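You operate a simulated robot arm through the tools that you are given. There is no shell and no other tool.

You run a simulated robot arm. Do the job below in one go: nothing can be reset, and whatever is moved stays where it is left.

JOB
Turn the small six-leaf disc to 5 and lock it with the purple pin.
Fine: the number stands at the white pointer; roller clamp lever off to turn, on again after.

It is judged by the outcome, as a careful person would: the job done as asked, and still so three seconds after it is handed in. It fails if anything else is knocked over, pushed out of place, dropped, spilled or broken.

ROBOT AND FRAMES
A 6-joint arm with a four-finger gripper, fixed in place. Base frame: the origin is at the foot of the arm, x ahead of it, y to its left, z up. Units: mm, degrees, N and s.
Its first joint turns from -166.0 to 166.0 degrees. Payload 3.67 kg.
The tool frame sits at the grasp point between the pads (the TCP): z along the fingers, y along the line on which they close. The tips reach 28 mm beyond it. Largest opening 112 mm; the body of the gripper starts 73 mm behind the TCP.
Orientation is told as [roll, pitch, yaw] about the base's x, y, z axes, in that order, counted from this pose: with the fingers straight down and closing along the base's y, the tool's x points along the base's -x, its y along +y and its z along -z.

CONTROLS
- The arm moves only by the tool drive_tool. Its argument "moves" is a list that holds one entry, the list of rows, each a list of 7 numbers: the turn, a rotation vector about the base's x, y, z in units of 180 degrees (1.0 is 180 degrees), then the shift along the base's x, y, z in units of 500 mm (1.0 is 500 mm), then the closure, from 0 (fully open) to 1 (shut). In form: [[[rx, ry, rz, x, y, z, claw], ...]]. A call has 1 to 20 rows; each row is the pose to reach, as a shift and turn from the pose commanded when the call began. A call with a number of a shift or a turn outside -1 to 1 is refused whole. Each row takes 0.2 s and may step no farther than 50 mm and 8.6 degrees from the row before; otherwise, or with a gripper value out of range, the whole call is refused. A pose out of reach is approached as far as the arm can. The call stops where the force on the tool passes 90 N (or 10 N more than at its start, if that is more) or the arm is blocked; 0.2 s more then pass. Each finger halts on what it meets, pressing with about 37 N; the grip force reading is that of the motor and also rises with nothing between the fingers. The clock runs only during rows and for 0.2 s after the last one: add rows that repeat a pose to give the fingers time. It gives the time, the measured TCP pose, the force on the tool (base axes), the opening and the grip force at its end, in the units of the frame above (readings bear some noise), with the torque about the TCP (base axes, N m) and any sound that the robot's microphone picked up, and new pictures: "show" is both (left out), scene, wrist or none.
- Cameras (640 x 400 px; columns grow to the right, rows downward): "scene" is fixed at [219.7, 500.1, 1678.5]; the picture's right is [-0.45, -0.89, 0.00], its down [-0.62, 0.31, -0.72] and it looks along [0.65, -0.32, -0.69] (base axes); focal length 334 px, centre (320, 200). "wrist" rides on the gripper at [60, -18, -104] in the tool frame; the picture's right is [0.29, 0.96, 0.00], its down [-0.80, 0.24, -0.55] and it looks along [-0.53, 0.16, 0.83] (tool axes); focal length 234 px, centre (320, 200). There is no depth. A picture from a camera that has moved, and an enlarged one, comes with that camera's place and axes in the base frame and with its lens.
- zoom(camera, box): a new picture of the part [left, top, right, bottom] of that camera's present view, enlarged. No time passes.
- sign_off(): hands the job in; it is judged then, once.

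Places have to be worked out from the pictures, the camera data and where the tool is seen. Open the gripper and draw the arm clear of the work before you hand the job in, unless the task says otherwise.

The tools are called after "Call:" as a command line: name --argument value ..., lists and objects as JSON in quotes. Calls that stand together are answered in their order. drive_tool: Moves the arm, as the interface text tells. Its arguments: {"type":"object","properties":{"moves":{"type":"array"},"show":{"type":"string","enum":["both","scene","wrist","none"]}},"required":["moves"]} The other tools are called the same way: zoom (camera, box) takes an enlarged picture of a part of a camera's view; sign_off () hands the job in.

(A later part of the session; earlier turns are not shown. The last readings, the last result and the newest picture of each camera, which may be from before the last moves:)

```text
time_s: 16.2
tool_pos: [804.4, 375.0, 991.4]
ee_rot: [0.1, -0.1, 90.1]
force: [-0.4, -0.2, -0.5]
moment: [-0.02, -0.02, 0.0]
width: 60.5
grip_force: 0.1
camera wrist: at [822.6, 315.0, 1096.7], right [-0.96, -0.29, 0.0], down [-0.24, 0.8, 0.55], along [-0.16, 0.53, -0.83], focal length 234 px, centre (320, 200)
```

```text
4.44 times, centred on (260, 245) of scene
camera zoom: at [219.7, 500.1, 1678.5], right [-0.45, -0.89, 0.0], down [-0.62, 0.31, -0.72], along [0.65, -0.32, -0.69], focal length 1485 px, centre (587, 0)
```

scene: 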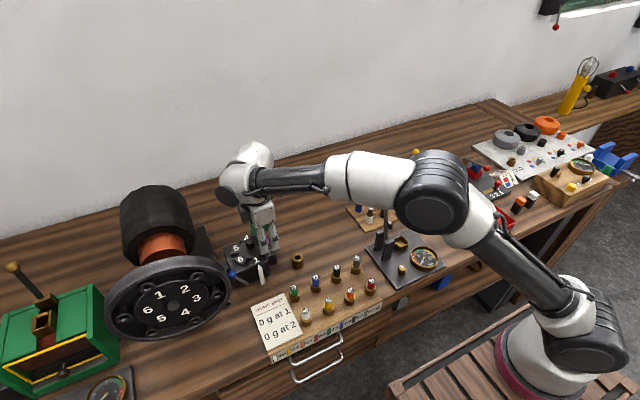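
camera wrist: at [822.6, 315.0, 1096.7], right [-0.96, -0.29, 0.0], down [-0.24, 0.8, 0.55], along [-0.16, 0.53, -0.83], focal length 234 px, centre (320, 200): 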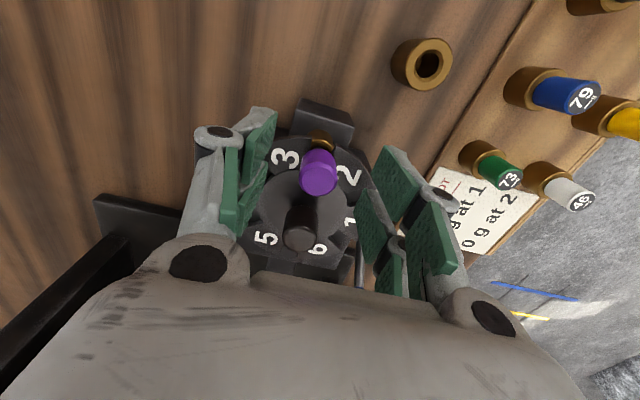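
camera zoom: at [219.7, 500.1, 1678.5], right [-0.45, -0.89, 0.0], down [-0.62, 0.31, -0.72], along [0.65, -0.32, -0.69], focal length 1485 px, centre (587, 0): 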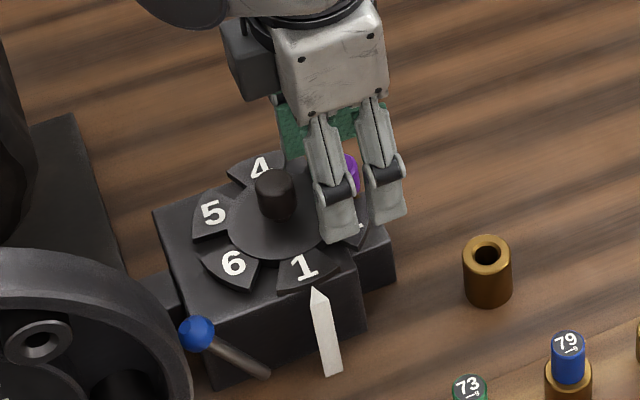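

Each finger is forked into two legs about 32 mm apart, spanning roughly ±26 mm across. The pin sits centrally, about 2–3 mm toward −y of the TCP. I'll shift 2 mm in −y for knob clearance, then close on the head.

Call:
drive_tool --moves '[[[0, 0, 0, 0.001, -0.004, 0, 0.46], [0, 0, 0, 0.001, -0.004, 0, 0.6], [0, 0, 0, 0.001, -0.004, 0, 0.72], [0, 0, 0, 0.001, -0.004, 0, 0.76]]]' --show "both"

Call:
zoom --camera "wrist" --box '[240, 90, 400, 230]'

Call:
zoom --camera "scene" --box '[210, 200, 310, 290]'

```text
time_s: 17.2
tool_pos: [805.6, 370.4, 993.2]
ee_rot: [-0.1, 0.0, 90.0]
force: [0.4, -0.5, 0.2]
moment: [0.03, -0.03, -0.01]
width: 26.7
grip_force: 0.1
camera wrist: at [824.0, 312.3, 1097.5], right [-0.96, -0.29, 0.0], down [-0.24, 0.8, 0.55], along [-0.16, 0.53, -0.83], focal length 234 px, centre (320, 200)
```

scene: 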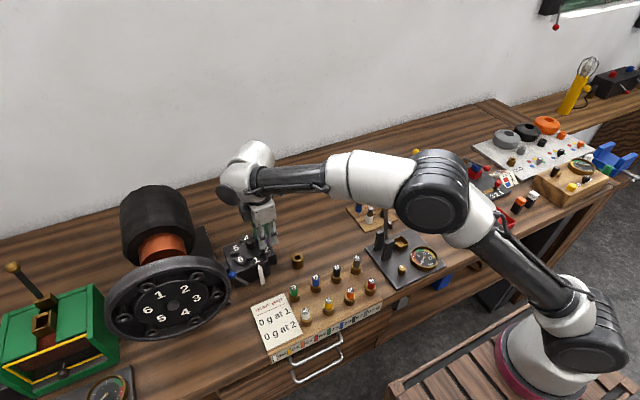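
wrist: 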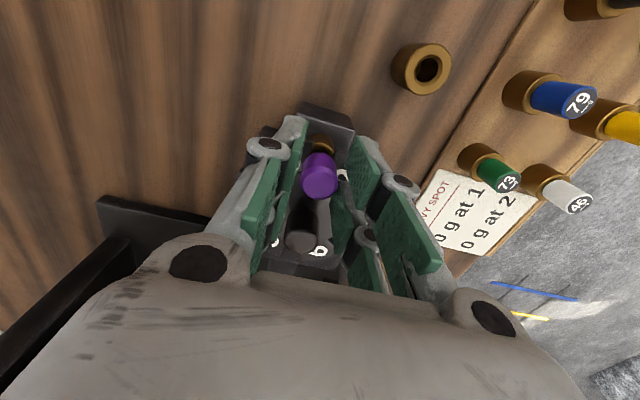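

```text
2.86 times, centred on (320, 160) of wrist
camera zoom: at [824.0, 312.3, 1097.5], right [-0.96, -0.29, 0.0], down [-0.24, 0.8, 0.55], along [-0.16, 0.53, -0.83], focal length 669 px, centre (320, 314)
```

zoom: 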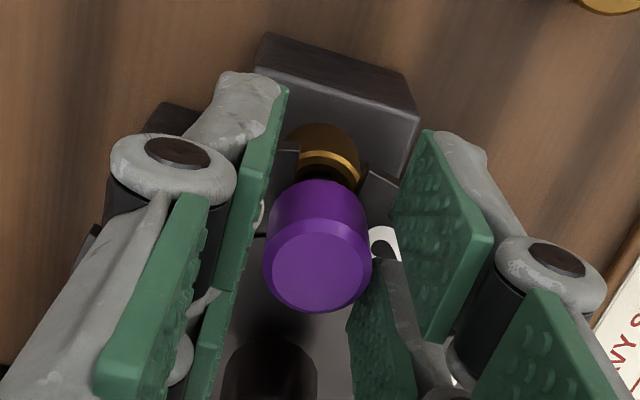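

```text
4.44 times, centred on (260, 245) of scene
camera zoom: at [219.7, 500.1, 1678.5], right [-0.45, -0.89, 0.0], down [-0.62, 0.31, -0.72], along [0.65, -0.32, -0.69], focal length 1485 px, centre (587, 0)
```

zoom: 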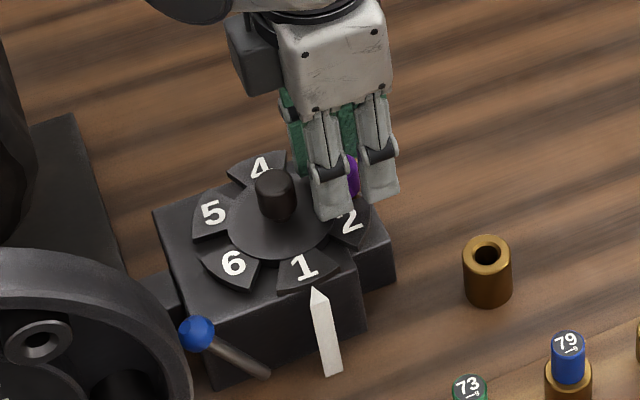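

The head is centred between the fork legs with no contact yet (width 26.7). I'll close firmly and read the grip.

Call:
drive_tool --moves '[[[0, 0, 0, 0, 0, 0, 0.82], [0, 0, 0, 0, 0, 0, 0.9], [0, 0, 0, 0, 0, 0, 1.0], [0, 0, 0, 0, 0, 0, 1.0]]]' --show "wrist"

Call:
zoom --camera "wrist" --box '[240, 90, 400, 230]'

```text
time_s: 18.2
tool_pos: [805.0, 372.4, 994.2]
ee_rot: [-0.1, 0.0, 90.0]
force: [0.0, -0.7, 1.1]
moment: [-0.02, 0.01, -0.01]
width: 20.0
grip_force: 36.6
camera wrist: at [824.0, 312.4, 1097.5], right [-0.96, -0.29, 0.0], down [-0.24, 0.8, 0.55], along [-0.16, 0.53, -0.83], focal length 234 px, centre (320, 200)
```

wrist: 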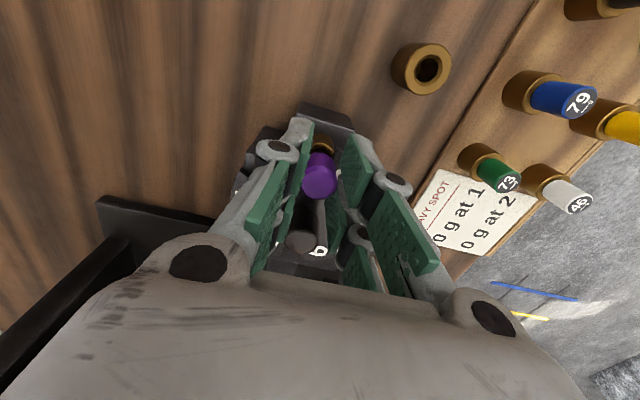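

```text
2.86 times, centred on (320, 160) of wrist
camera zoom: at [824.0, 312.4, 1097.5], right [-0.96, -0.29, 0.0], down [-0.24, 0.8, 0.55], along [-0.16, 0.53, -0.83], focal length 669 px, centre (320, 314)
```

zoom: 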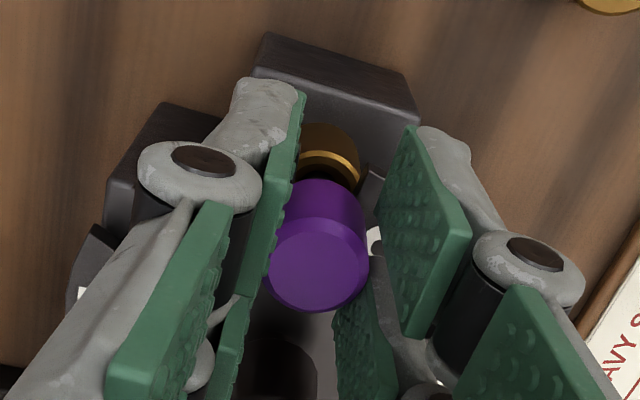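

The grip is solid at 36.6 N with a width of 20.0 mm. I'll pull straight up in small steps, checking the force.

Call:
drive_tool --moves '[[[0, 0, 0, 0, 0, 0.008, 1.0], [0, 0, 0, 0, 0, 0.016, 1.0], [0, 0, 0, 0, 0, 0.026, 1.0], [0, 0, 0, 0, 0, 0.036, 1.0]]]' --show "both"

Call:
zoom --camera "scene" --box '[210, 200, 310, 290]'

Call:
zoom --camera "wrist" --box '[240, 90, 400, 230]'

```text
time_s: 19.2
tool_pos: [806.6, 370.3, 1013.1]
ee_rot: [-0.1, 0.0, 90.0]
force: [-0.2, 0.1, -0.9]
moment: [-0.01, 0.0, -0.02]
width: 20.1
grip_force: 36.9
camera wrist: at [825.0, 311.7, 1117.4], right [-0.96, -0.29, 0.0], down [-0.24, 0.8, 0.55], along [-0.16, 0.53, -0.83], focal length 234 px, centre (320, 200)
```

scene: 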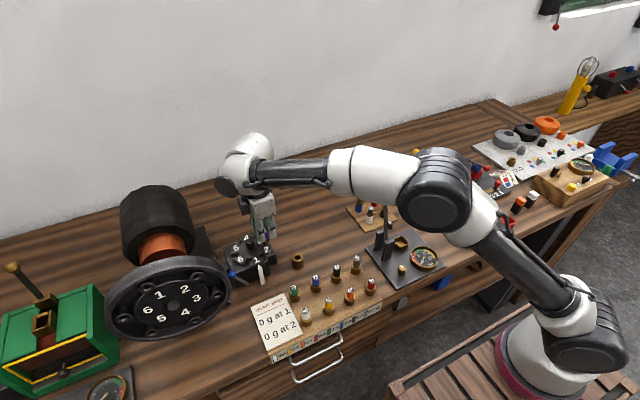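
wrist: 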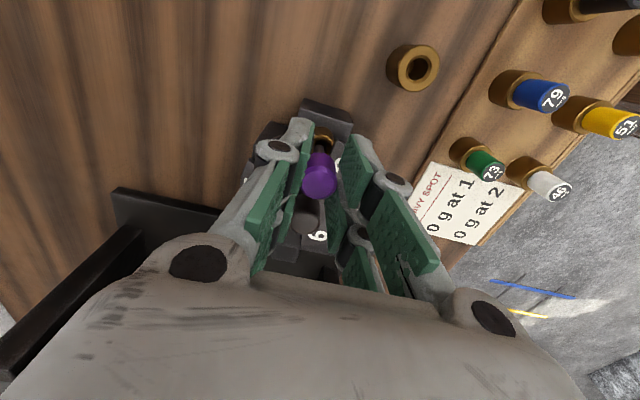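

```text
4.44 times, centred on (260, 245) of scene
camera zoom: at [219.7, 500.1, 1678.5], right [-0.45, -0.89, 0.0], down [-0.62, 0.31, -0.72], along [0.65, -0.32, -0.69], focal length 1485 px, centre (587, 0)
```

zoom: 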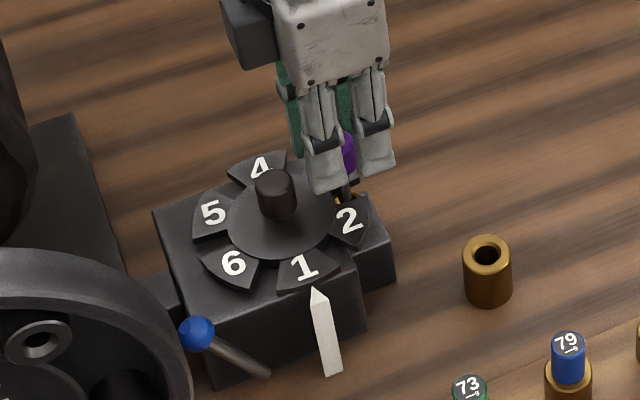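

```text
2.86 times, centred on (320, 160) of wrist
camera zoom: at [825.0, 311.7, 1117.4], right [-0.96, -0.29, 0.0], down [-0.24, 0.8, 0.55], along [-0.16, 0.53, -0.83], focal length 669 px, centre (320, 314)
```

zoom: 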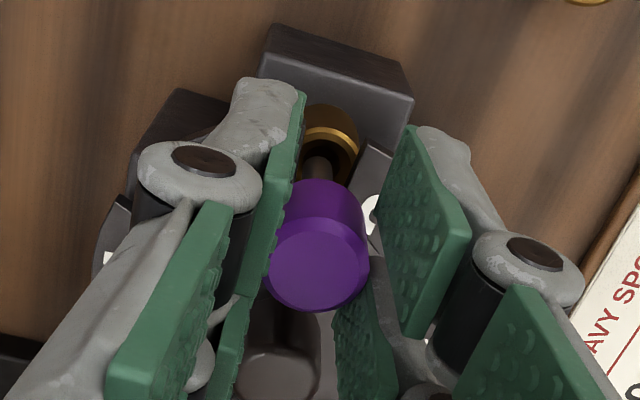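

The pin slides up freely, showing a dark shank under the purple head. I'll lift it clear of the bush and look at its length.

Call:
drive_tool --moves '[[[0, 0, 0, 0, 0, 0.02, 1.0], [0, 0, 0, 0, 0, 0.06, 1.0], [0, 0, 0, 0, 0, 0.1, 1.0], [0, 0, 0, 0, 0, 0.14, 1.0], [0, 0, 0, 0, 0, 0.14, 1.0]]]' --show "both"

Call:
zoom --camera "scene" --box '[210, 190, 310, 280]'

Call:
zoom --camera "wrist" --box '[240, 30, 460, 230]'

```text
time_s: 20.4
tool_pos: [806.5, 371.1, 1081.9]
ee_rot: [0.0, 0.0, 89.9]
force: [-0.5, 0.5, -0.9]
moment: [0.0, 0.0, -0.03]
width: 20.3
grip_force: 36.8
camera wrist: at [825.4, 311.9, 1185.9], right [-0.96, -0.29, 0.0], down [-0.24, 0.8, 0.55], along [-0.16, 0.53, -0.83], focal length 234 px, centre (320, 200)
```

scene: 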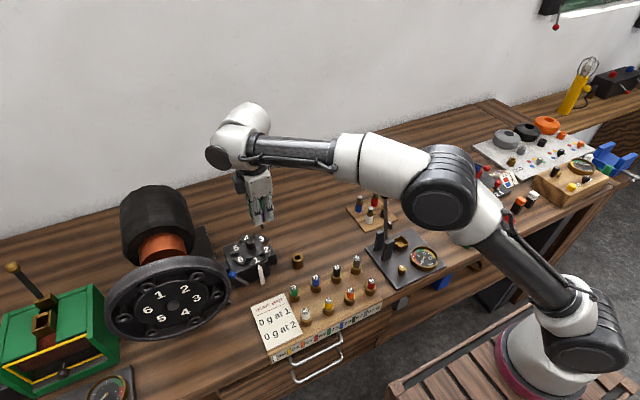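
wrist: 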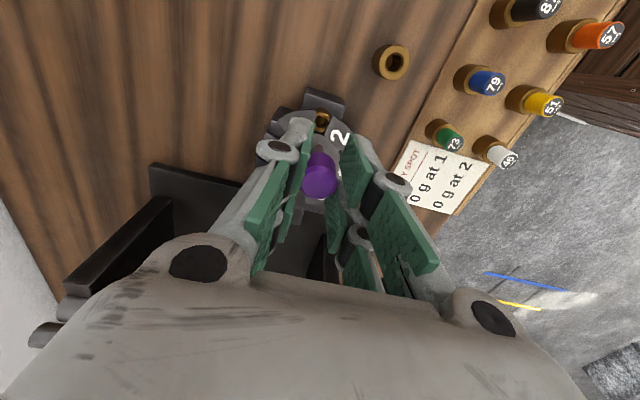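

```text
4.44 times, centred on (260, 235) of scene
camera zoom: at [219.7, 500.1, 1678.5], right [-0.45, -0.89, 0.0], down [-0.62, 0.31, -0.72], along [0.65, -0.32, -0.69], focal length 1485 px, centre (587, 44)
```

zoom: 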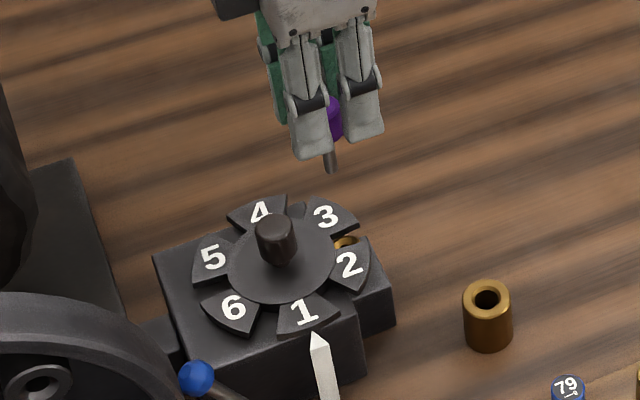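

```text
2.00 times, centred on (350, 130) of wrist
camera zoom: at [825.4, 311.9, 1185.9], right [-0.96, -0.29, 0.0], down [-0.24, 0.8, 0.55], along [-0.16, 0.53, -0.83], focal length 468 px, centre (260, 340)
```

zoom: 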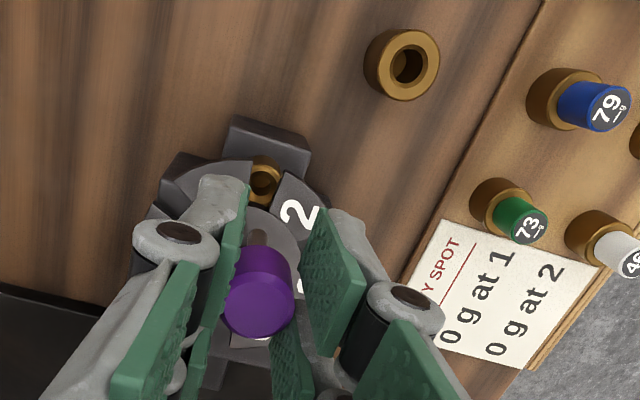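

The pin tip is about 61 mm below the TCP. The empty bench bush measures at about (752, 305), top z ≈ 920. I'll carry the pin over to hover about 50 mm above the bush.

Call:
drive_tool --moves '[[[0, 0, 0, -0.03, -0.036, 0, 1.0], [0, 0, 0, -0.07, -0.083, 0, 1.0], [0, 0, 0, -0.1114, -0.1306, 0, 1.0], [0, 0, 0, -0.1114, -0.1306, -0.05, 1.0], [0, 0, 0, -0.1114, -0.1306, -0.1, 1.0], [0, 0, 0, -0.1114, -0.1306, -0.1, 1.0]]]' --show "both"

Call:
zoom --camera "scene" --box '[250, 200, 350, 290]'

Call:
zoom --camera "wrist" --box '[240, 80, 400, 220]'

```text
time_s: 21.8
tool_pos: [749.8, 308.6, 1032.8]
ee_rot: [0.0, 0.1, 90.0]
force: [0.2, 0.2, 0.1]
moment: [0.0, -0.02, -0.01]
width: 20.0
grip_force: 36.4
camera wrist: at [768.6, 249.4, 1136.8], right [-0.96, -0.29, 0.0], down [-0.24, 0.8, 0.55], along [-0.16, 0.53, -0.83], focal length 234 px, centre (320, 200)
```

scene: 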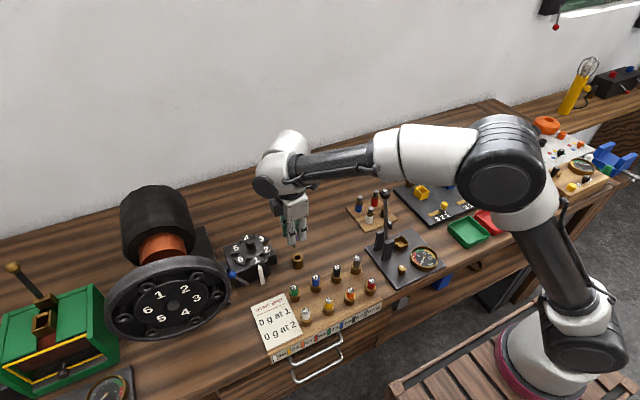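
wrist: 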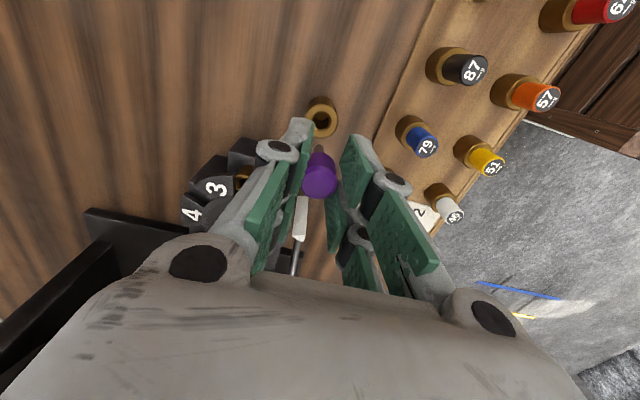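

```text
4.44 times, centred on (300, 245) of scene
camera zoom: at [219.7, 500.1, 1678.5], right [-0.45, -0.89, 0.0], down [-0.62, 0.31, -0.72], along [0.65, -0.32, -0.69], focal length 1485 px, centre (409, 0)
```

zoom: 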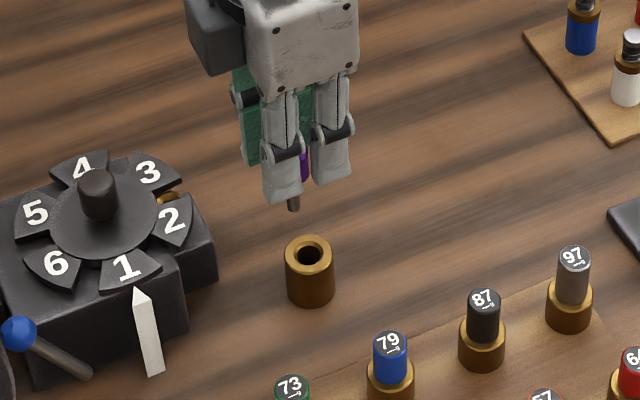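

```text
2.86 times, centred on (320, 150) of wrist
camera zoom: at [768.6, 249.4, 1136.8], right [-0.96, -0.29, 0.0], down [-0.24, 0.8, 0.55], along [-0.16, 0.53, -0.83], focal length 669 px, centre (320, 343)
```

zoom: 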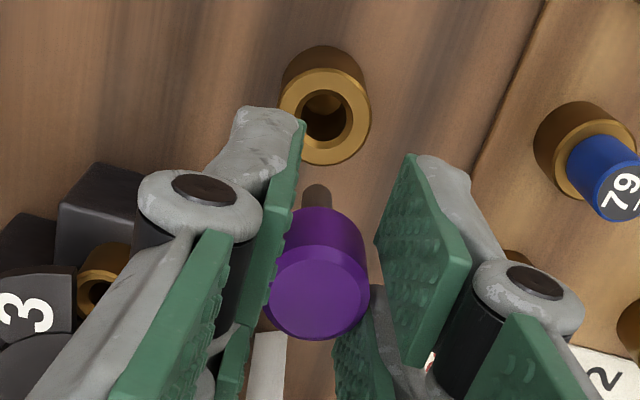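

Reading the true TCP from the stated camera pose, the pin axis is about 3.5 mm too far in +y relative to the bush hole at (750.6, 305.4, top ≈ 917). I'll correct that and lower until the tip is about 12 mm above the bush, then check again.

Call:
drive_tool --moves '[[[0, 0, 0, 0, -0.007, 0, 1.0], [0, 0, 0, 0, -0.007, -0.03, 1.0], [0, 0, 0, 0, -0.007, -0.06, 1.0], [0, 0, 0, 0, -0.007, -0.084, 1.0], [0, 0, 0, 0, -0.007, -0.084, 1.0]]]' --show "both"

Call:
zoom --camera "scene" --box '[270, 220, 330, 280]'

Call:
zoom --camera "wrist" --box '[270, 90, 370, 190]'

```text
time_s: 23.0
tool_pos: [752.4, 303.5, 988.4]
ee_rot: [0.1, 0.1, 90.0]
force: [0.4, 0.7, 0.2]
moment: [0.02, 0.0, -0.04]
width: 20.1
grip_force: 36.9
camera wrist: at [769.8, 245.1, 1092.7], right [-0.96, -0.29, 0.0], down [-0.24, 0.8, 0.55], along [-0.16, 0.53, -0.83], focal length 234 px, centre (320, 200)
```

scene: 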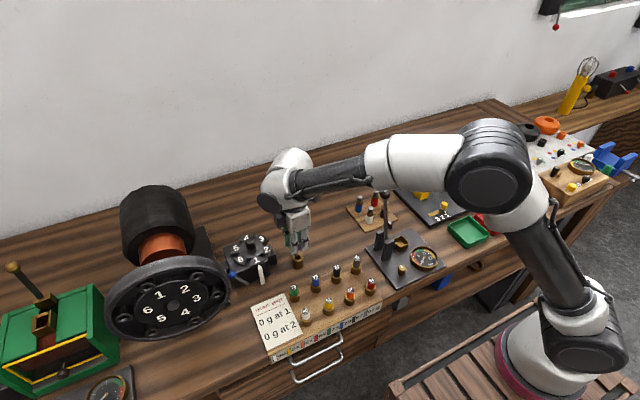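
wrist: 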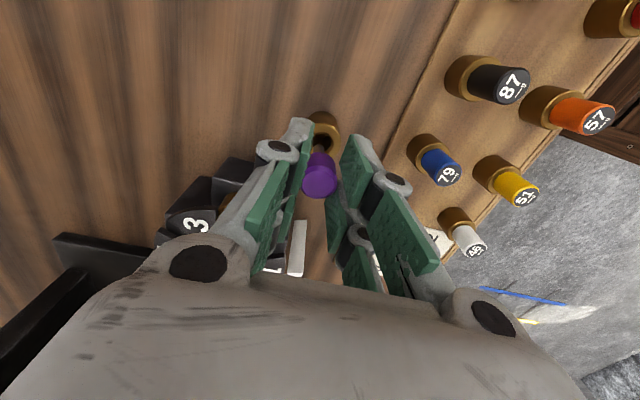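

```text
6.67 times, centred on (300, 250) of scene
camera zoom: at [219.7, 500.1, 1678.5], right [-0.45, -0.89, 0.0], down [-0.62, 0.31, -0.72], along [0.65, -0.32, -0.69], focal length 2227 px, centre (453, -133)
```

zoom: 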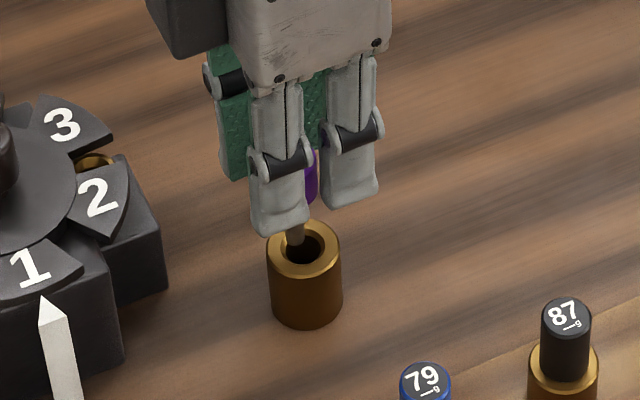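

```text
4.00 times, centred on (320, 140) of wrist
camera zoom: at [769.8, 245.1, 1092.7], right [-0.96, -0.29, 0.0], down [-0.24, 0.8, 0.55], along [-0.16, 0.53, -0.83], focal length 937 px, centre (320, 440)
```

zoom: 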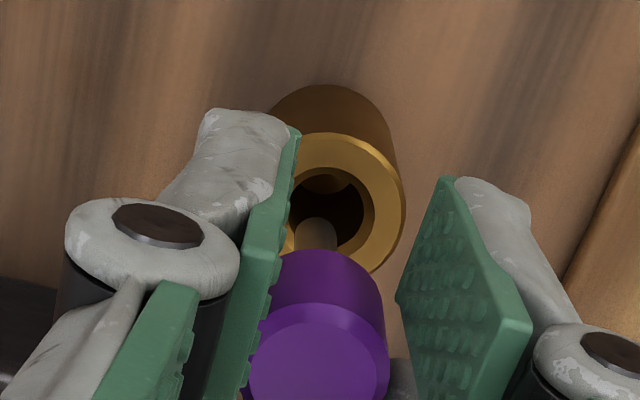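

The pin is close to the bush now, but the wrist view suggests a sideways offset of about 3 mm in x. I'll zoom tighter with both cameras to measure it.

Call:
zoom --camera "scene" --box '[285, 235, 310, 270]'

Call:
zoom --camera "wrist" --box '[300, 115, 350, 165]'

```text
11.43 times, centred on (298, 252) of scene
camera zoom: at [219.7, 500.1, 1678.5], right [-0.45, -0.89, 0.0], down [-0.62, 0.31, -0.72], along [0.65, -0.32, -0.69], focal length 3818 px, centre (577, -400)
```

zoom: 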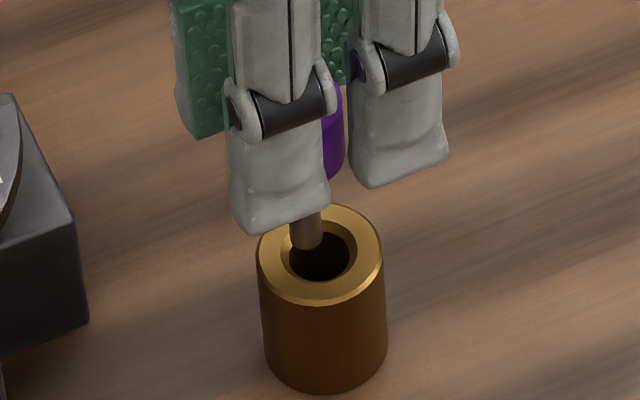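

```text
8.00 times, centred on (325, 140) of wrist
camera zoom: at [769.8, 245.1, 1092.7], right [-0.96, -0.29, 0.0], down [-0.24, 0.8, 0.55], along [-0.16, 0.53, -0.83], focal length 1873 px, centre (280, 680)
```

zoom: 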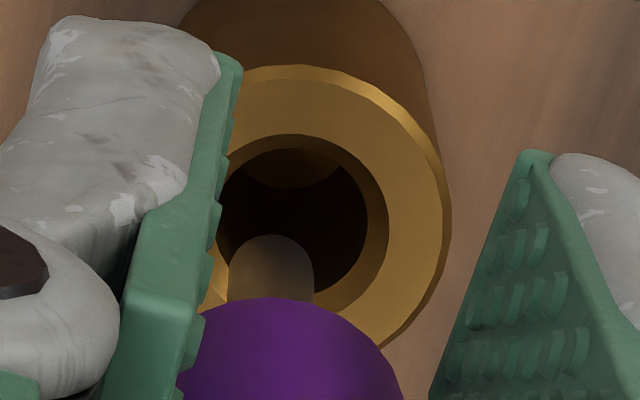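

Combining both views, the bush axis is about (750.3, 304) with its top at z ≈ 921, and the pin axis is about 2.4 mm (+x) and 2.6 mm (+y) off. I'll correct this and lower a few millimetres so the tip just enters.

Call:
drive_tool --moves '[[[0, 0, 0, -0.0048, -0.0052, 0, 1.0], [0, 0, 0, -0.0048, -0.0052, 0, 1.0], [0, 0, 0, -0.0048, -0.0052, -0.008, 1.0], [0, 0, 0, -0.0048, -0.0052, -0.016, 1.0], [0, 0, 0, -0.0048, -0.0052, -0.016, 1.0]]]' --show "wrist"

Call:
zoom --camera "scene" --box '[285, 235, 310, 270]'

Call:
zoom --camera "wrist" --box '[300, 115, 350, 165]'

```text
time_s: 24.2
tool_pos: [748.4, 300.7, 981.6]
ee_rot: [0.0, 0.0, 90.0]
force: [-0.4, 0.4, -0.5]
moment: [0.01, -0.01, -0.01]
width: 20.0
grip_force: 36.9
camera wrist: at [767.3, 242.1, 1085.1], right [-0.96, -0.29, 0.0], down [-0.24, 0.8, 0.55], along [-0.16, 0.53, -0.83], focal length 234 px, centre (320, 200)
```

wrist: 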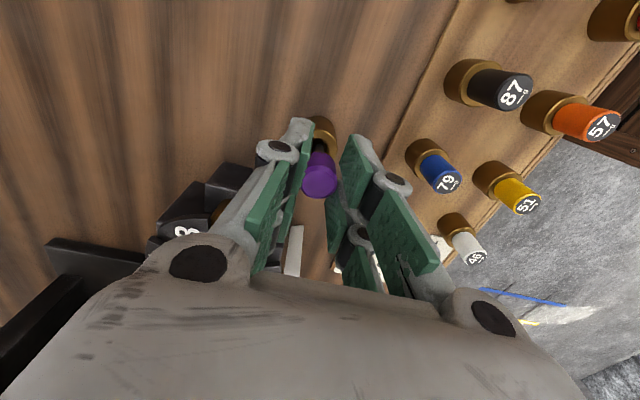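

```text
11.43 times, centred on (298, 252) of scene
camera zoom: at [219.7, 500.1, 1678.5], right [-0.45, -0.89, 0.0], down [-0.62, 0.31, -0.72], along [0.65, -0.32, -0.69], focal length 3818 px, centre (577, -400)
```

zoom: 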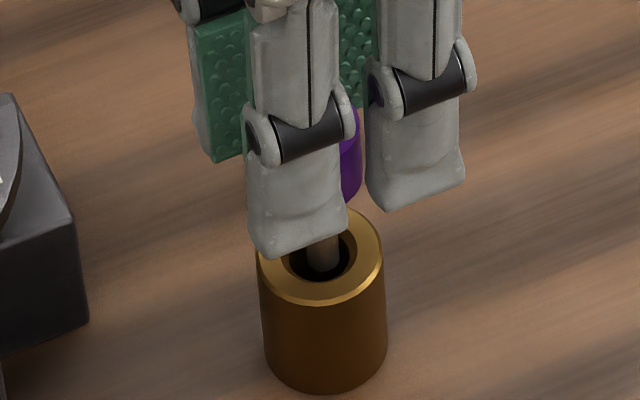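

```text
8.00 times, centred on (325, 140) of wrist
camera zoom: at [767.3, 242.1, 1085.1], right [-0.96, -0.29, 0.0], down [-0.24, 0.8, 0.55], along [-0.16, 0.53, -0.83], focal length 1873 px, centre (280, 680)
```

zoom: 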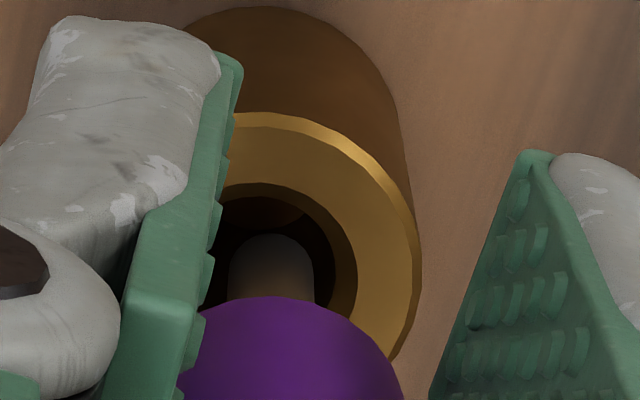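

Both views show the tip entering the hole with no force. I'll continue lowering in small steps.

Call:
drive_tool --moves '[[[0, 0, 0, 0, 0, -0.008, 1.0], [0, 0, 0, 0, 0, -0.016, 1.0], [0, 0, 0, 0, 0, -0.024, 1.0], [0, 0, 0, 0, 0, -0.024, 1.0]]]' --show "wrist"

Call:
zoom --camera "scene" --box '[285, 235, 310, 270]'

Call:
zoom --camera "wrist" --box '[300, 115, 350, 165]'

```text
time_s: 25.2
tool_pos: [749.2, 301.7, 968.5]
ee_rot: [0.0, -0.1, 90.0]
force: [-0.6, 0.5, -0.5]
moment: [-0.02, 0.01, 0.04]
width: 19.8
grip_force: 37.5
camera wrist: at [767.2, 241.9, 1073.4], right [-0.96, -0.29, 0.0], down [-0.24, 0.8, 0.55], along [-0.16, 0.53, -0.83], focal length 234 px, centre (320, 200)
```

wrist: 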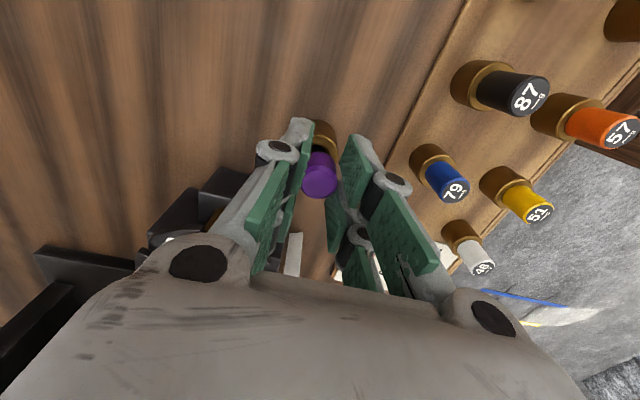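

```text
11.43 times, centred on (298, 252) of scene
camera zoom: at [219.7, 500.1, 1678.5], right [-0.45, -0.89, 0.0], down [-0.62, 0.31, -0.72], along [0.65, -0.32, -0.69], focal length 3818 px, centre (577, -400)
```

zoom: 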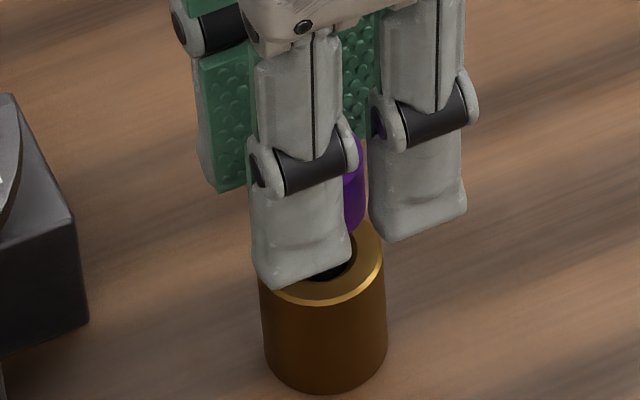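

```text
8.00 times, centred on (325, 140) of wrist
camera zoom: at [767.2, 241.9, 1073.4], right [-0.96, -0.29, 0.0], down [-0.24, 0.8, 0.55], along [-0.16, 0.53, -0.83], focal length 1873 px, centre (280, 680)
```

zoom: 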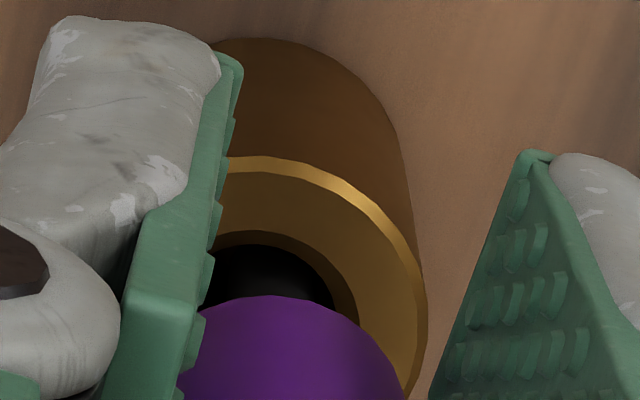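

There is still no contact force and the shank is inside the bush. I'll lower another 13 mm in small steps, stopping short of the fingertips meeting the bush.

Call:
drive_tool --moves '[[[0, 0, 0, 0, 0, -0.008, 1.0], [0, 0, 0, 0, 0, -0.016, 1.0], [0, 0, 0, 0, 0, -0.022, 1.0], [0, 0, 0, 0, 0, -0.026, 1.0], [0, 0, 0, 0, 0, -0.026, 1.0]]]' --show "wrist"

Call:
zoom --camera "scene" --box '[285, 235, 310, 270]'

Call:
zoom --camera "wrist" --box '[290, 115, 370, 195]'

```text
time_s: 26.4
tool_pos: [748.2, 301.2, 955.7]
ee_rot: [-0.1, -0.1, 90.0]
force: [-0.4, -0.5, -0.6]
moment: [-0.01, -0.02, 0.01]
width: 20.0
grip_force: 36.9
camera wrist: at [767.4, 241.3, 1060.7], right [-0.96, -0.29, 0.0], down [-0.24, 0.8, 0.55], along [-0.16, 0.53, -0.83], focal length 234 px, centre (320, 200)
```

wrist: 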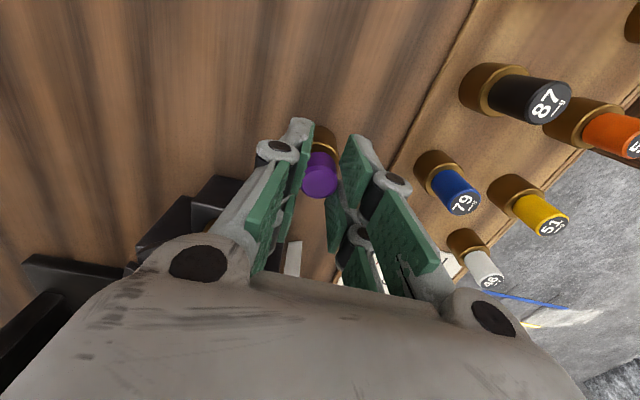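

```text
11.43 times, centred on (298, 252) of scene
camera zoom: at [219.7, 500.1, 1678.5], right [-0.45, -0.89, 0.0], down [-0.62, 0.31, -0.72], along [0.65, -0.32, -0.69], focal length 3818 px, centre (577, -400)
```

zoom: 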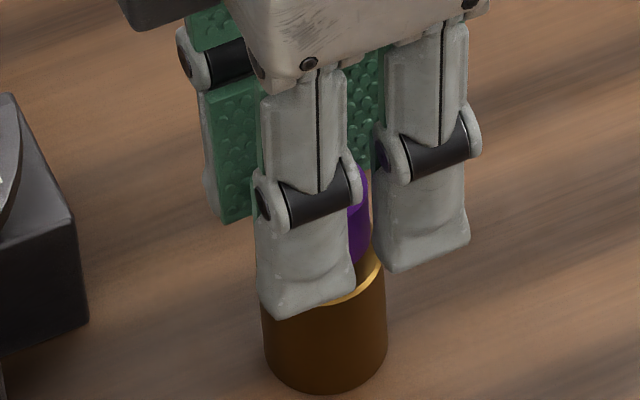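

```text
5.00 times, centred on (330, 155) of wrist
camera zoom: at [767.4, 241.3, 1060.7], right [-0.96, -0.29, 0.0], down [-0.24, 0.8, 0.55], along [-0.16, 0.53, -0.83], focal length 1171 px, centre (270, 425)
```

zoom: 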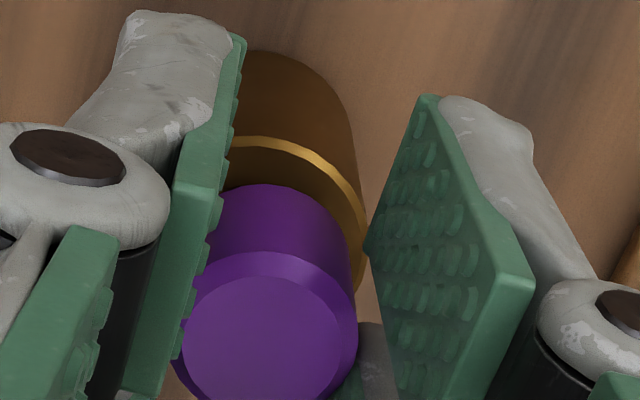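

The head underside is just above the bush top. I'll lower 3 mm more, open the fingers gradually and rise clear.

Call:
drive_tool --moves '[[[0, 0, 0, 0, 0, -0.004, 1.0], [0, 0, 0, 0, 0, -0.006, 1.0], [0, 0, 0, 0, 0, -0.006, 0.78], [0, 0, 0, 0, 0, -0.006, 0.7], [0, 0, 0, 0, 0, -0.006, 0.6], [0, 0, 0, 0, 0, -0.006, 0.5], [0, 0, 0, 0, 0, -0.006, 0.46]]]' --show "both"

Call:
zoom --camera "scene" --box '[275, 225, 325, 275]'

Call:
zoom --camera "wrist" --box '[290, 115, 370, 195]'

```text
time_s: 28.0
tool_pos: [748.1, 300.3, 951.7]
ee_rot: [0.0, -0.1, 90.0]
force: [0.2, -0.6, 1.3]
moment: [-0.04, -0.01, -0.02]
width: 60.7
grip_force: 0.0
camera wrist: at [767.4, 241.1, 1057.4], right [-0.96, -0.29, 0.0], down [-0.24, 0.8, 0.55], along [-0.16, 0.53, -0.83], focal length 234 px, centre (320, 200)
```

scene: 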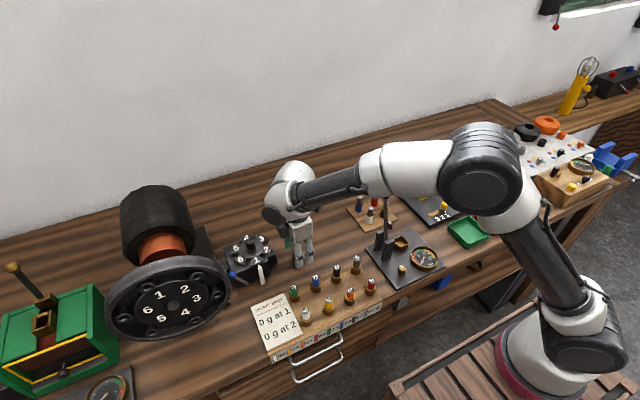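
wrist: 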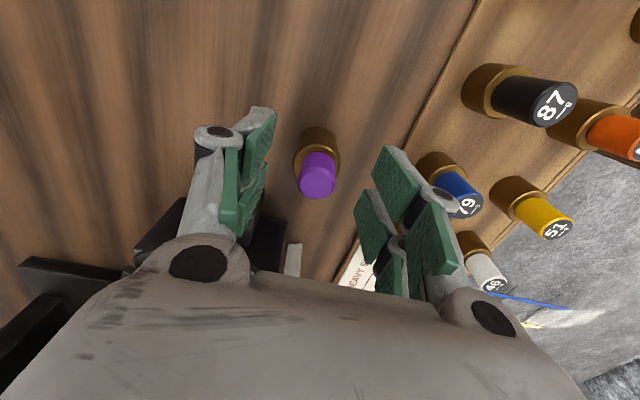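

```text
8.00 times, centred on (300, 250) of scene
camera zoom: at [219.7, 500.1, 1678.5], right [-0.45, -0.89, 0.0], down [-0.62, 0.31, -0.72], along [0.65, -0.32, -0.69], focal length 2673 px, centre (480, -200)
```

zoom: 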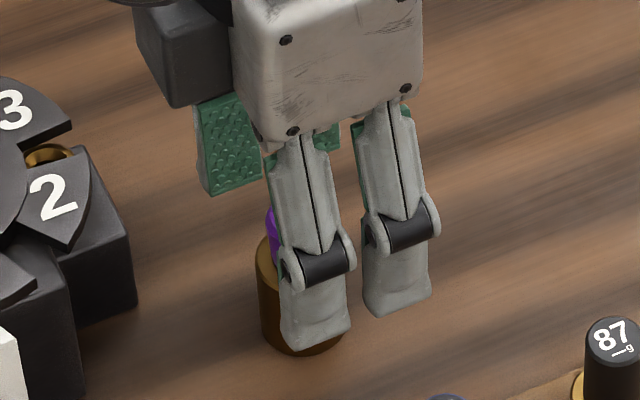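

```text
5.00 times, centred on (330, 155) of wrist
camera zoom: at [767.4, 241.1, 1057.4], right [-0.96, -0.29, 0.0], down [-0.24, 0.8, 0.55], along [-0.16, 0.53, -0.83], focal length 1171 px, centre (270, 425)
```

zoom: 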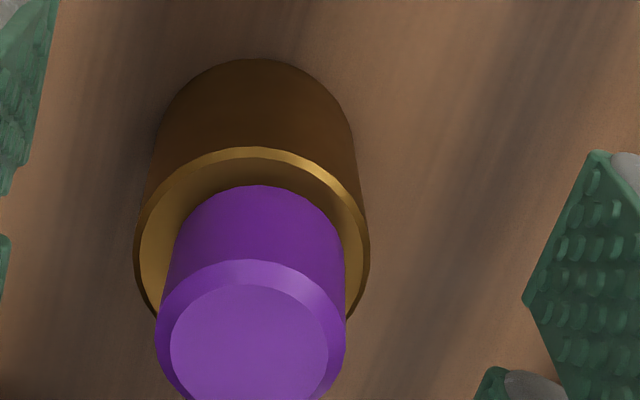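

The pin is parked in the bench bush with its head resting on the rim. I'll rise straight up, then travel above the knob while yawing to −30°, which leaves 120° of counter-clockwise turn available.

Call:
drive_tool --moves '[[[0, 0, 0, 0, 0, 0.06, 0.46], [0, 0, 0, 0, 0, 0.14, 0.46], [0, 0, 0, 0, 0, 0.22, 0.46], [0, 0, 0, 0, 0, 0.3, 0.46]]]' --show "none"

Call:
drive_tool --moves '[[[0, 0, -0.0444, 0.008, 0.016, 0, 0.46], [0, 0, -0.0889, 0.016, 0.032, 0, 0.46], [0, 0, -0.1333, 0.024, 0.048, 0, 0.46], [0, 0, -0.1778, 0.032, 0.064, 0, 0.46], [0, 0, -0.2222, 0.04, 0.08, 0, 0.46], [0, 0, -0.2667, 0.048, 0.096, 0, 0.46], [0, 0, -0.3111, 0.056, 0.112, 0, 0.46], [0, 0, -0.3556, 0.064, 0.128, 0, 0.46], [0, 0, -0.4, 0.072, 0.144, 0, 0.46], [0, 0, -0.4444, 0.08, 0.16, 0, 0.46], [0, 0, -0.4889, 0.088, 0.176, 0, 0.46], [0, 0, -0.5333, 0.096, 0.192, 0, 0.46], [0, 0, -0.5778, 0.104, 0.208, 0, 0.46], [0, 0, -0.6222, 0.11, 0.22, 0, 0.46], [0, 0, -0.6667, 0.1132, 0.2238, 0, 0.46], [0, 0, -0.6667, 0.1132, 0.2238, 0, 0.46]]]' --show "both"

Call:
zoom --camera "wrist" --box '[230, 80, 410, 240]'

Call:
zoom --camera "scene" --box '[200, 200, 320, 290]'

```text
time_s: 29.0
tool_pos: [749.1, 299.6, 1106.1]
ee_rot: [0.2, 0.0, 90.0]
force: [1.3, -0.6, -0.9]
moment: [-0.03, 0.05, 0.0]
width: 60.5
grip_force: 0.0
```

```text
time_s: 32.4
tool_pos: [805.5, 410.4, 1102.9]
ee_rot: [0.0, 0.0, -30.2]
force: [-0.2, 0.2, 0.5]
moment: [-0.01, -0.01, 0.0]
width: 60.6
grip_force: 0.0
camera wrist: at [744.3, 426.2, 1207.5], right [0.23, 0.97, 0.0], down [0.81, -0.19, 0.55], along [0.54, -0.13, -0.83], focal length 234 px, centre (320, 200)
```

scene: 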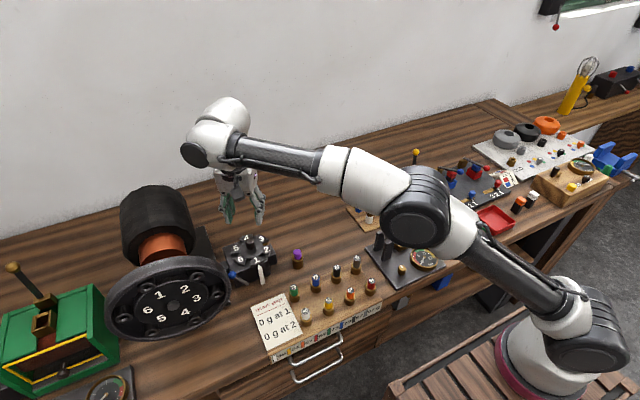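
wrist: 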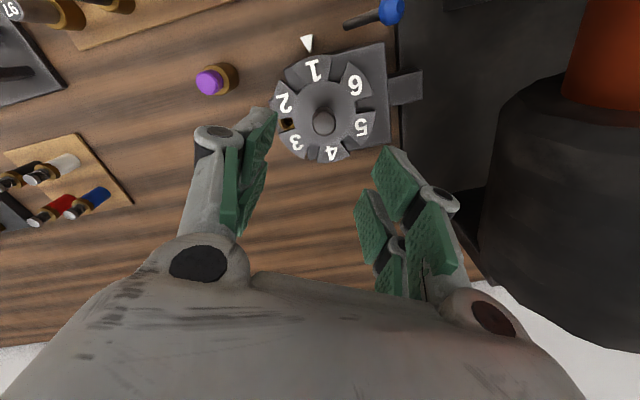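

```text
2.50 times, centred on (320, 160) of wrist
camera zoom: at [744.3, 426.2, 1207.5], right [0.23, 0.97, 0.0], down [0.81, -0.19, 0.55], along [0.54, -0.13, -0.83], focal length 585 px, centre (320, 300)
```

zoom: 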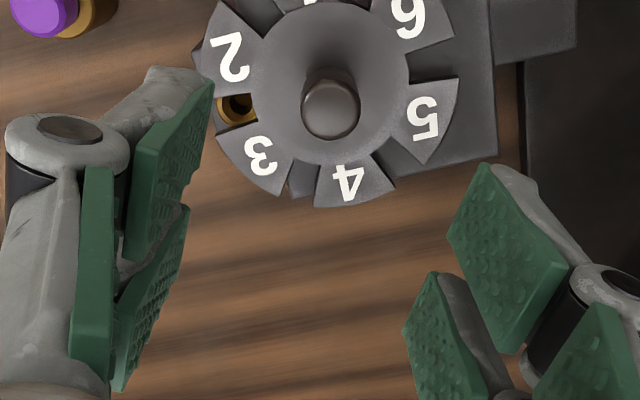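

```text
4.44 times, centred on (260, 245) of scene
camera zoom: at [219.7, 500.1, 1678.5], right [-0.45, -0.89, 0.0], down [-0.62, 0.31, -0.72], along [0.65, -0.32, -0.69], focal length 1485 px, centre (587, 0)
```

zoom: 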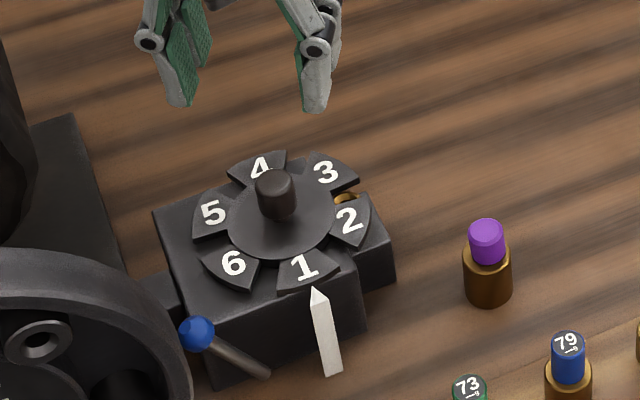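

The pin stands safely in the bench bush. The two viewing angles put the knob axis near (805, 415.5). I'll shift there, lower to just above the knob top, and refine.

Call:
drive_tool --moves '[[[0, 0, 0, 0, 0.007, -0.05, 0.46], [0, 0, 0, 0, 0.007, -0.1, 0.46], [0, 0, 0, 0, 0.007, -0.14, 0.46], [0, 0, 0, 0, 0.007, -0.14, 0.46]]]' --show "both"

Call:
zoom --camera "wrist" --box '[230, 80, 410, 240]'

Call:
zoom --camera "scene" --box '[200, 200, 300, 290]'

```text
time_s: 33.4
tool_pos: [805.4, 415.4, 1034.8]
ee_rot: [-0.1, 0.0, -30.0]
force: [0.4, -0.2, 0.1]
moment: [0.0, -0.02, -0.01]
width: 60.5
grip_force: 0.1
camera wrist: at [745.2, 430.7, 1137.7], right [0.23, 0.97, 0.0], down [0.81, -0.19, 0.55], along [0.54, -0.13, -0.83], focal length 234 px, centre (320, 200)
```

scene: 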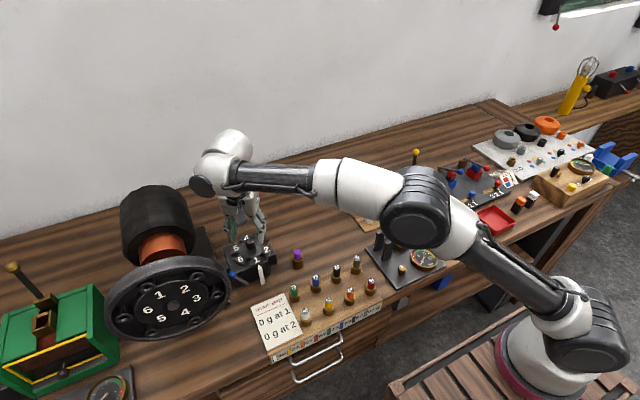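
wrist: 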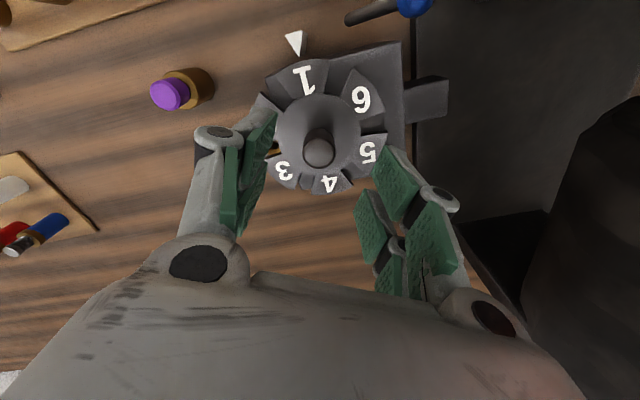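

```text
2.50 times, centred on (320, 160) of wrist
camera zoom: at [745.2, 430.7, 1137.7], right [0.23, 0.97, 0.0], down [0.81, -0.19, 0.55], along [0.54, -0.13, -0.83], focal length 585 px, centre (320, 300)
```

zoom: 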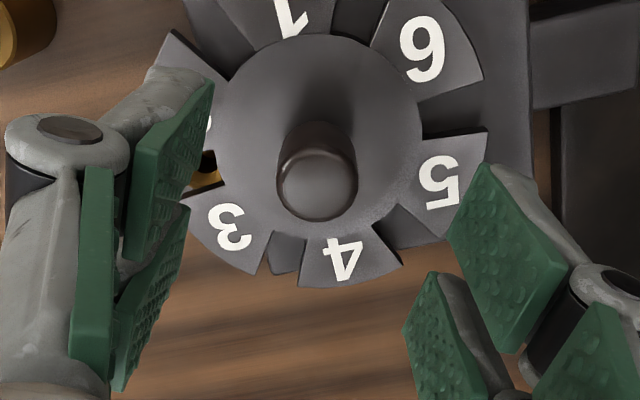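

```text
4.44 times, centred on (250, 245) of scene
camera zoom: at [219.7, 500.1, 1678.5], right [-0.45, -0.89, 0.0], down [-0.62, 0.31, -0.72], along [0.65, -0.32, -0.69], focal length 1485 px, centre (631, 0)
```

zoom: 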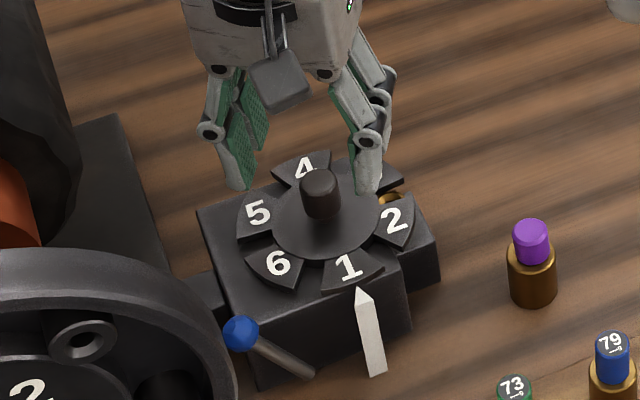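

Allowing for the roughly 3 mm camera bias seen consistently in both yaw views, the knob is centred under the tool to within about 1 mm. I'll descend so the tips are around z 966, just above the disc, and check before gripping.

Call:
drive_tool --moves '[[[0, 0, 0, 0, 0, -0.03, 0.46], [0, 0, 0, 0, 0, -0.06, 0.46], [0, 0, 0, 0, 0, -0.078, 0.46], [0, 0, 0, 0, 0, -0.078, 0.46]]]' --show "both"

Call:
zoom --camera "wrist" --box '[230, 80, 410, 240]'

Call:
zoom --camera "scene" --box '[200, 200, 300, 290]'

```text
time_s: 34.4
tool_pos: [804.5, 415.9, 996.1]
ee_rot: [-0.1, 0.0, -30.0]
force: [0.0, 0.9, 0.6]
moment: [0.0, -0.02, 0.02]
width: 60.5
grip_force: 0.1
camera wrist: at [745.5, 431.2, 1100.1], right [0.23, 0.97, 0.0], down [0.81, -0.19, 0.55], along [0.54, -0.13, -0.83], focal length 234 px, centre (320, 200)
```

scene: 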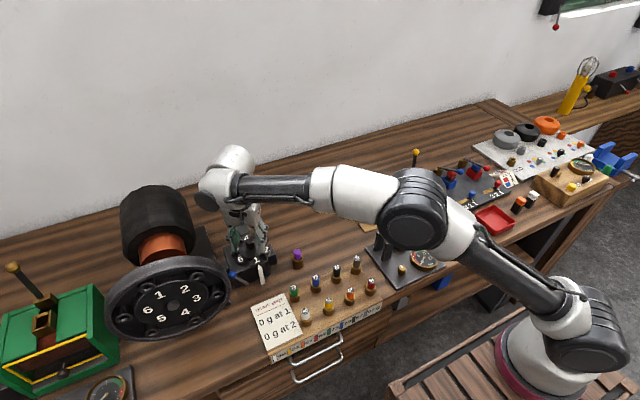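
wrist: 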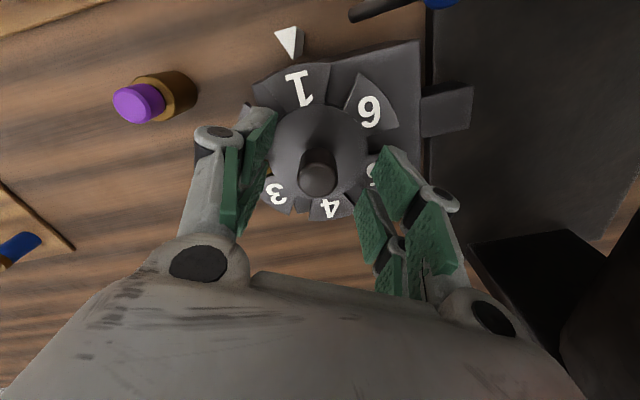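

```text
2.50 times, centred on (320, 160) of wrist
camera zoom: at [745.5, 431.2, 1100.1], right [0.23, 0.97, 0.0], down [0.81, -0.19, 0.55], along [0.54, -0.13, -0.83], focal length 585 px, centre (320, 300)
```

zoom: 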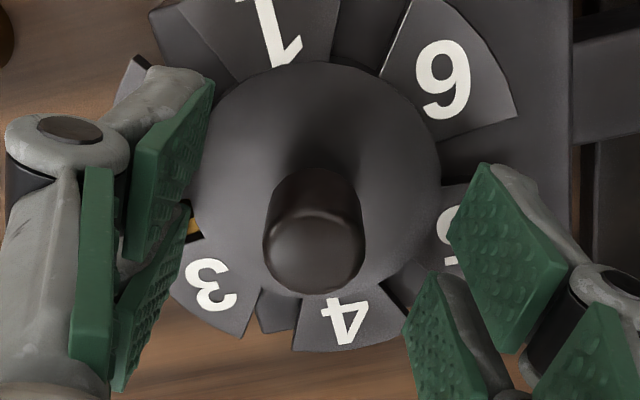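

```text
4.44 times, centred on (250, 245) of scene
camera zoom: at [219.7, 500.1, 1678.5], right [-0.45, -0.89, 0.0], down [-0.62, 0.31, -0.72], along [0.65, -0.32, -0.69], focal length 1485 px, centre (631, 0)
```

zoom: 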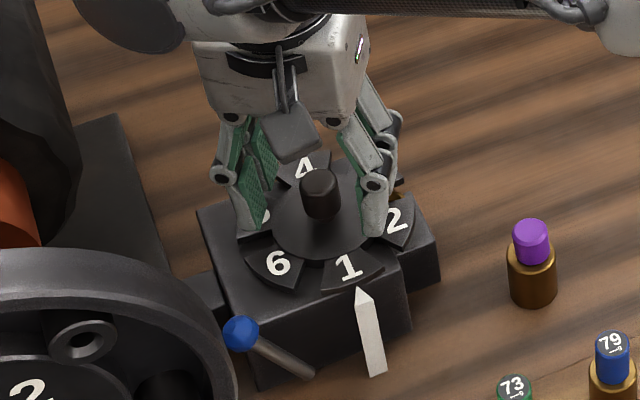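

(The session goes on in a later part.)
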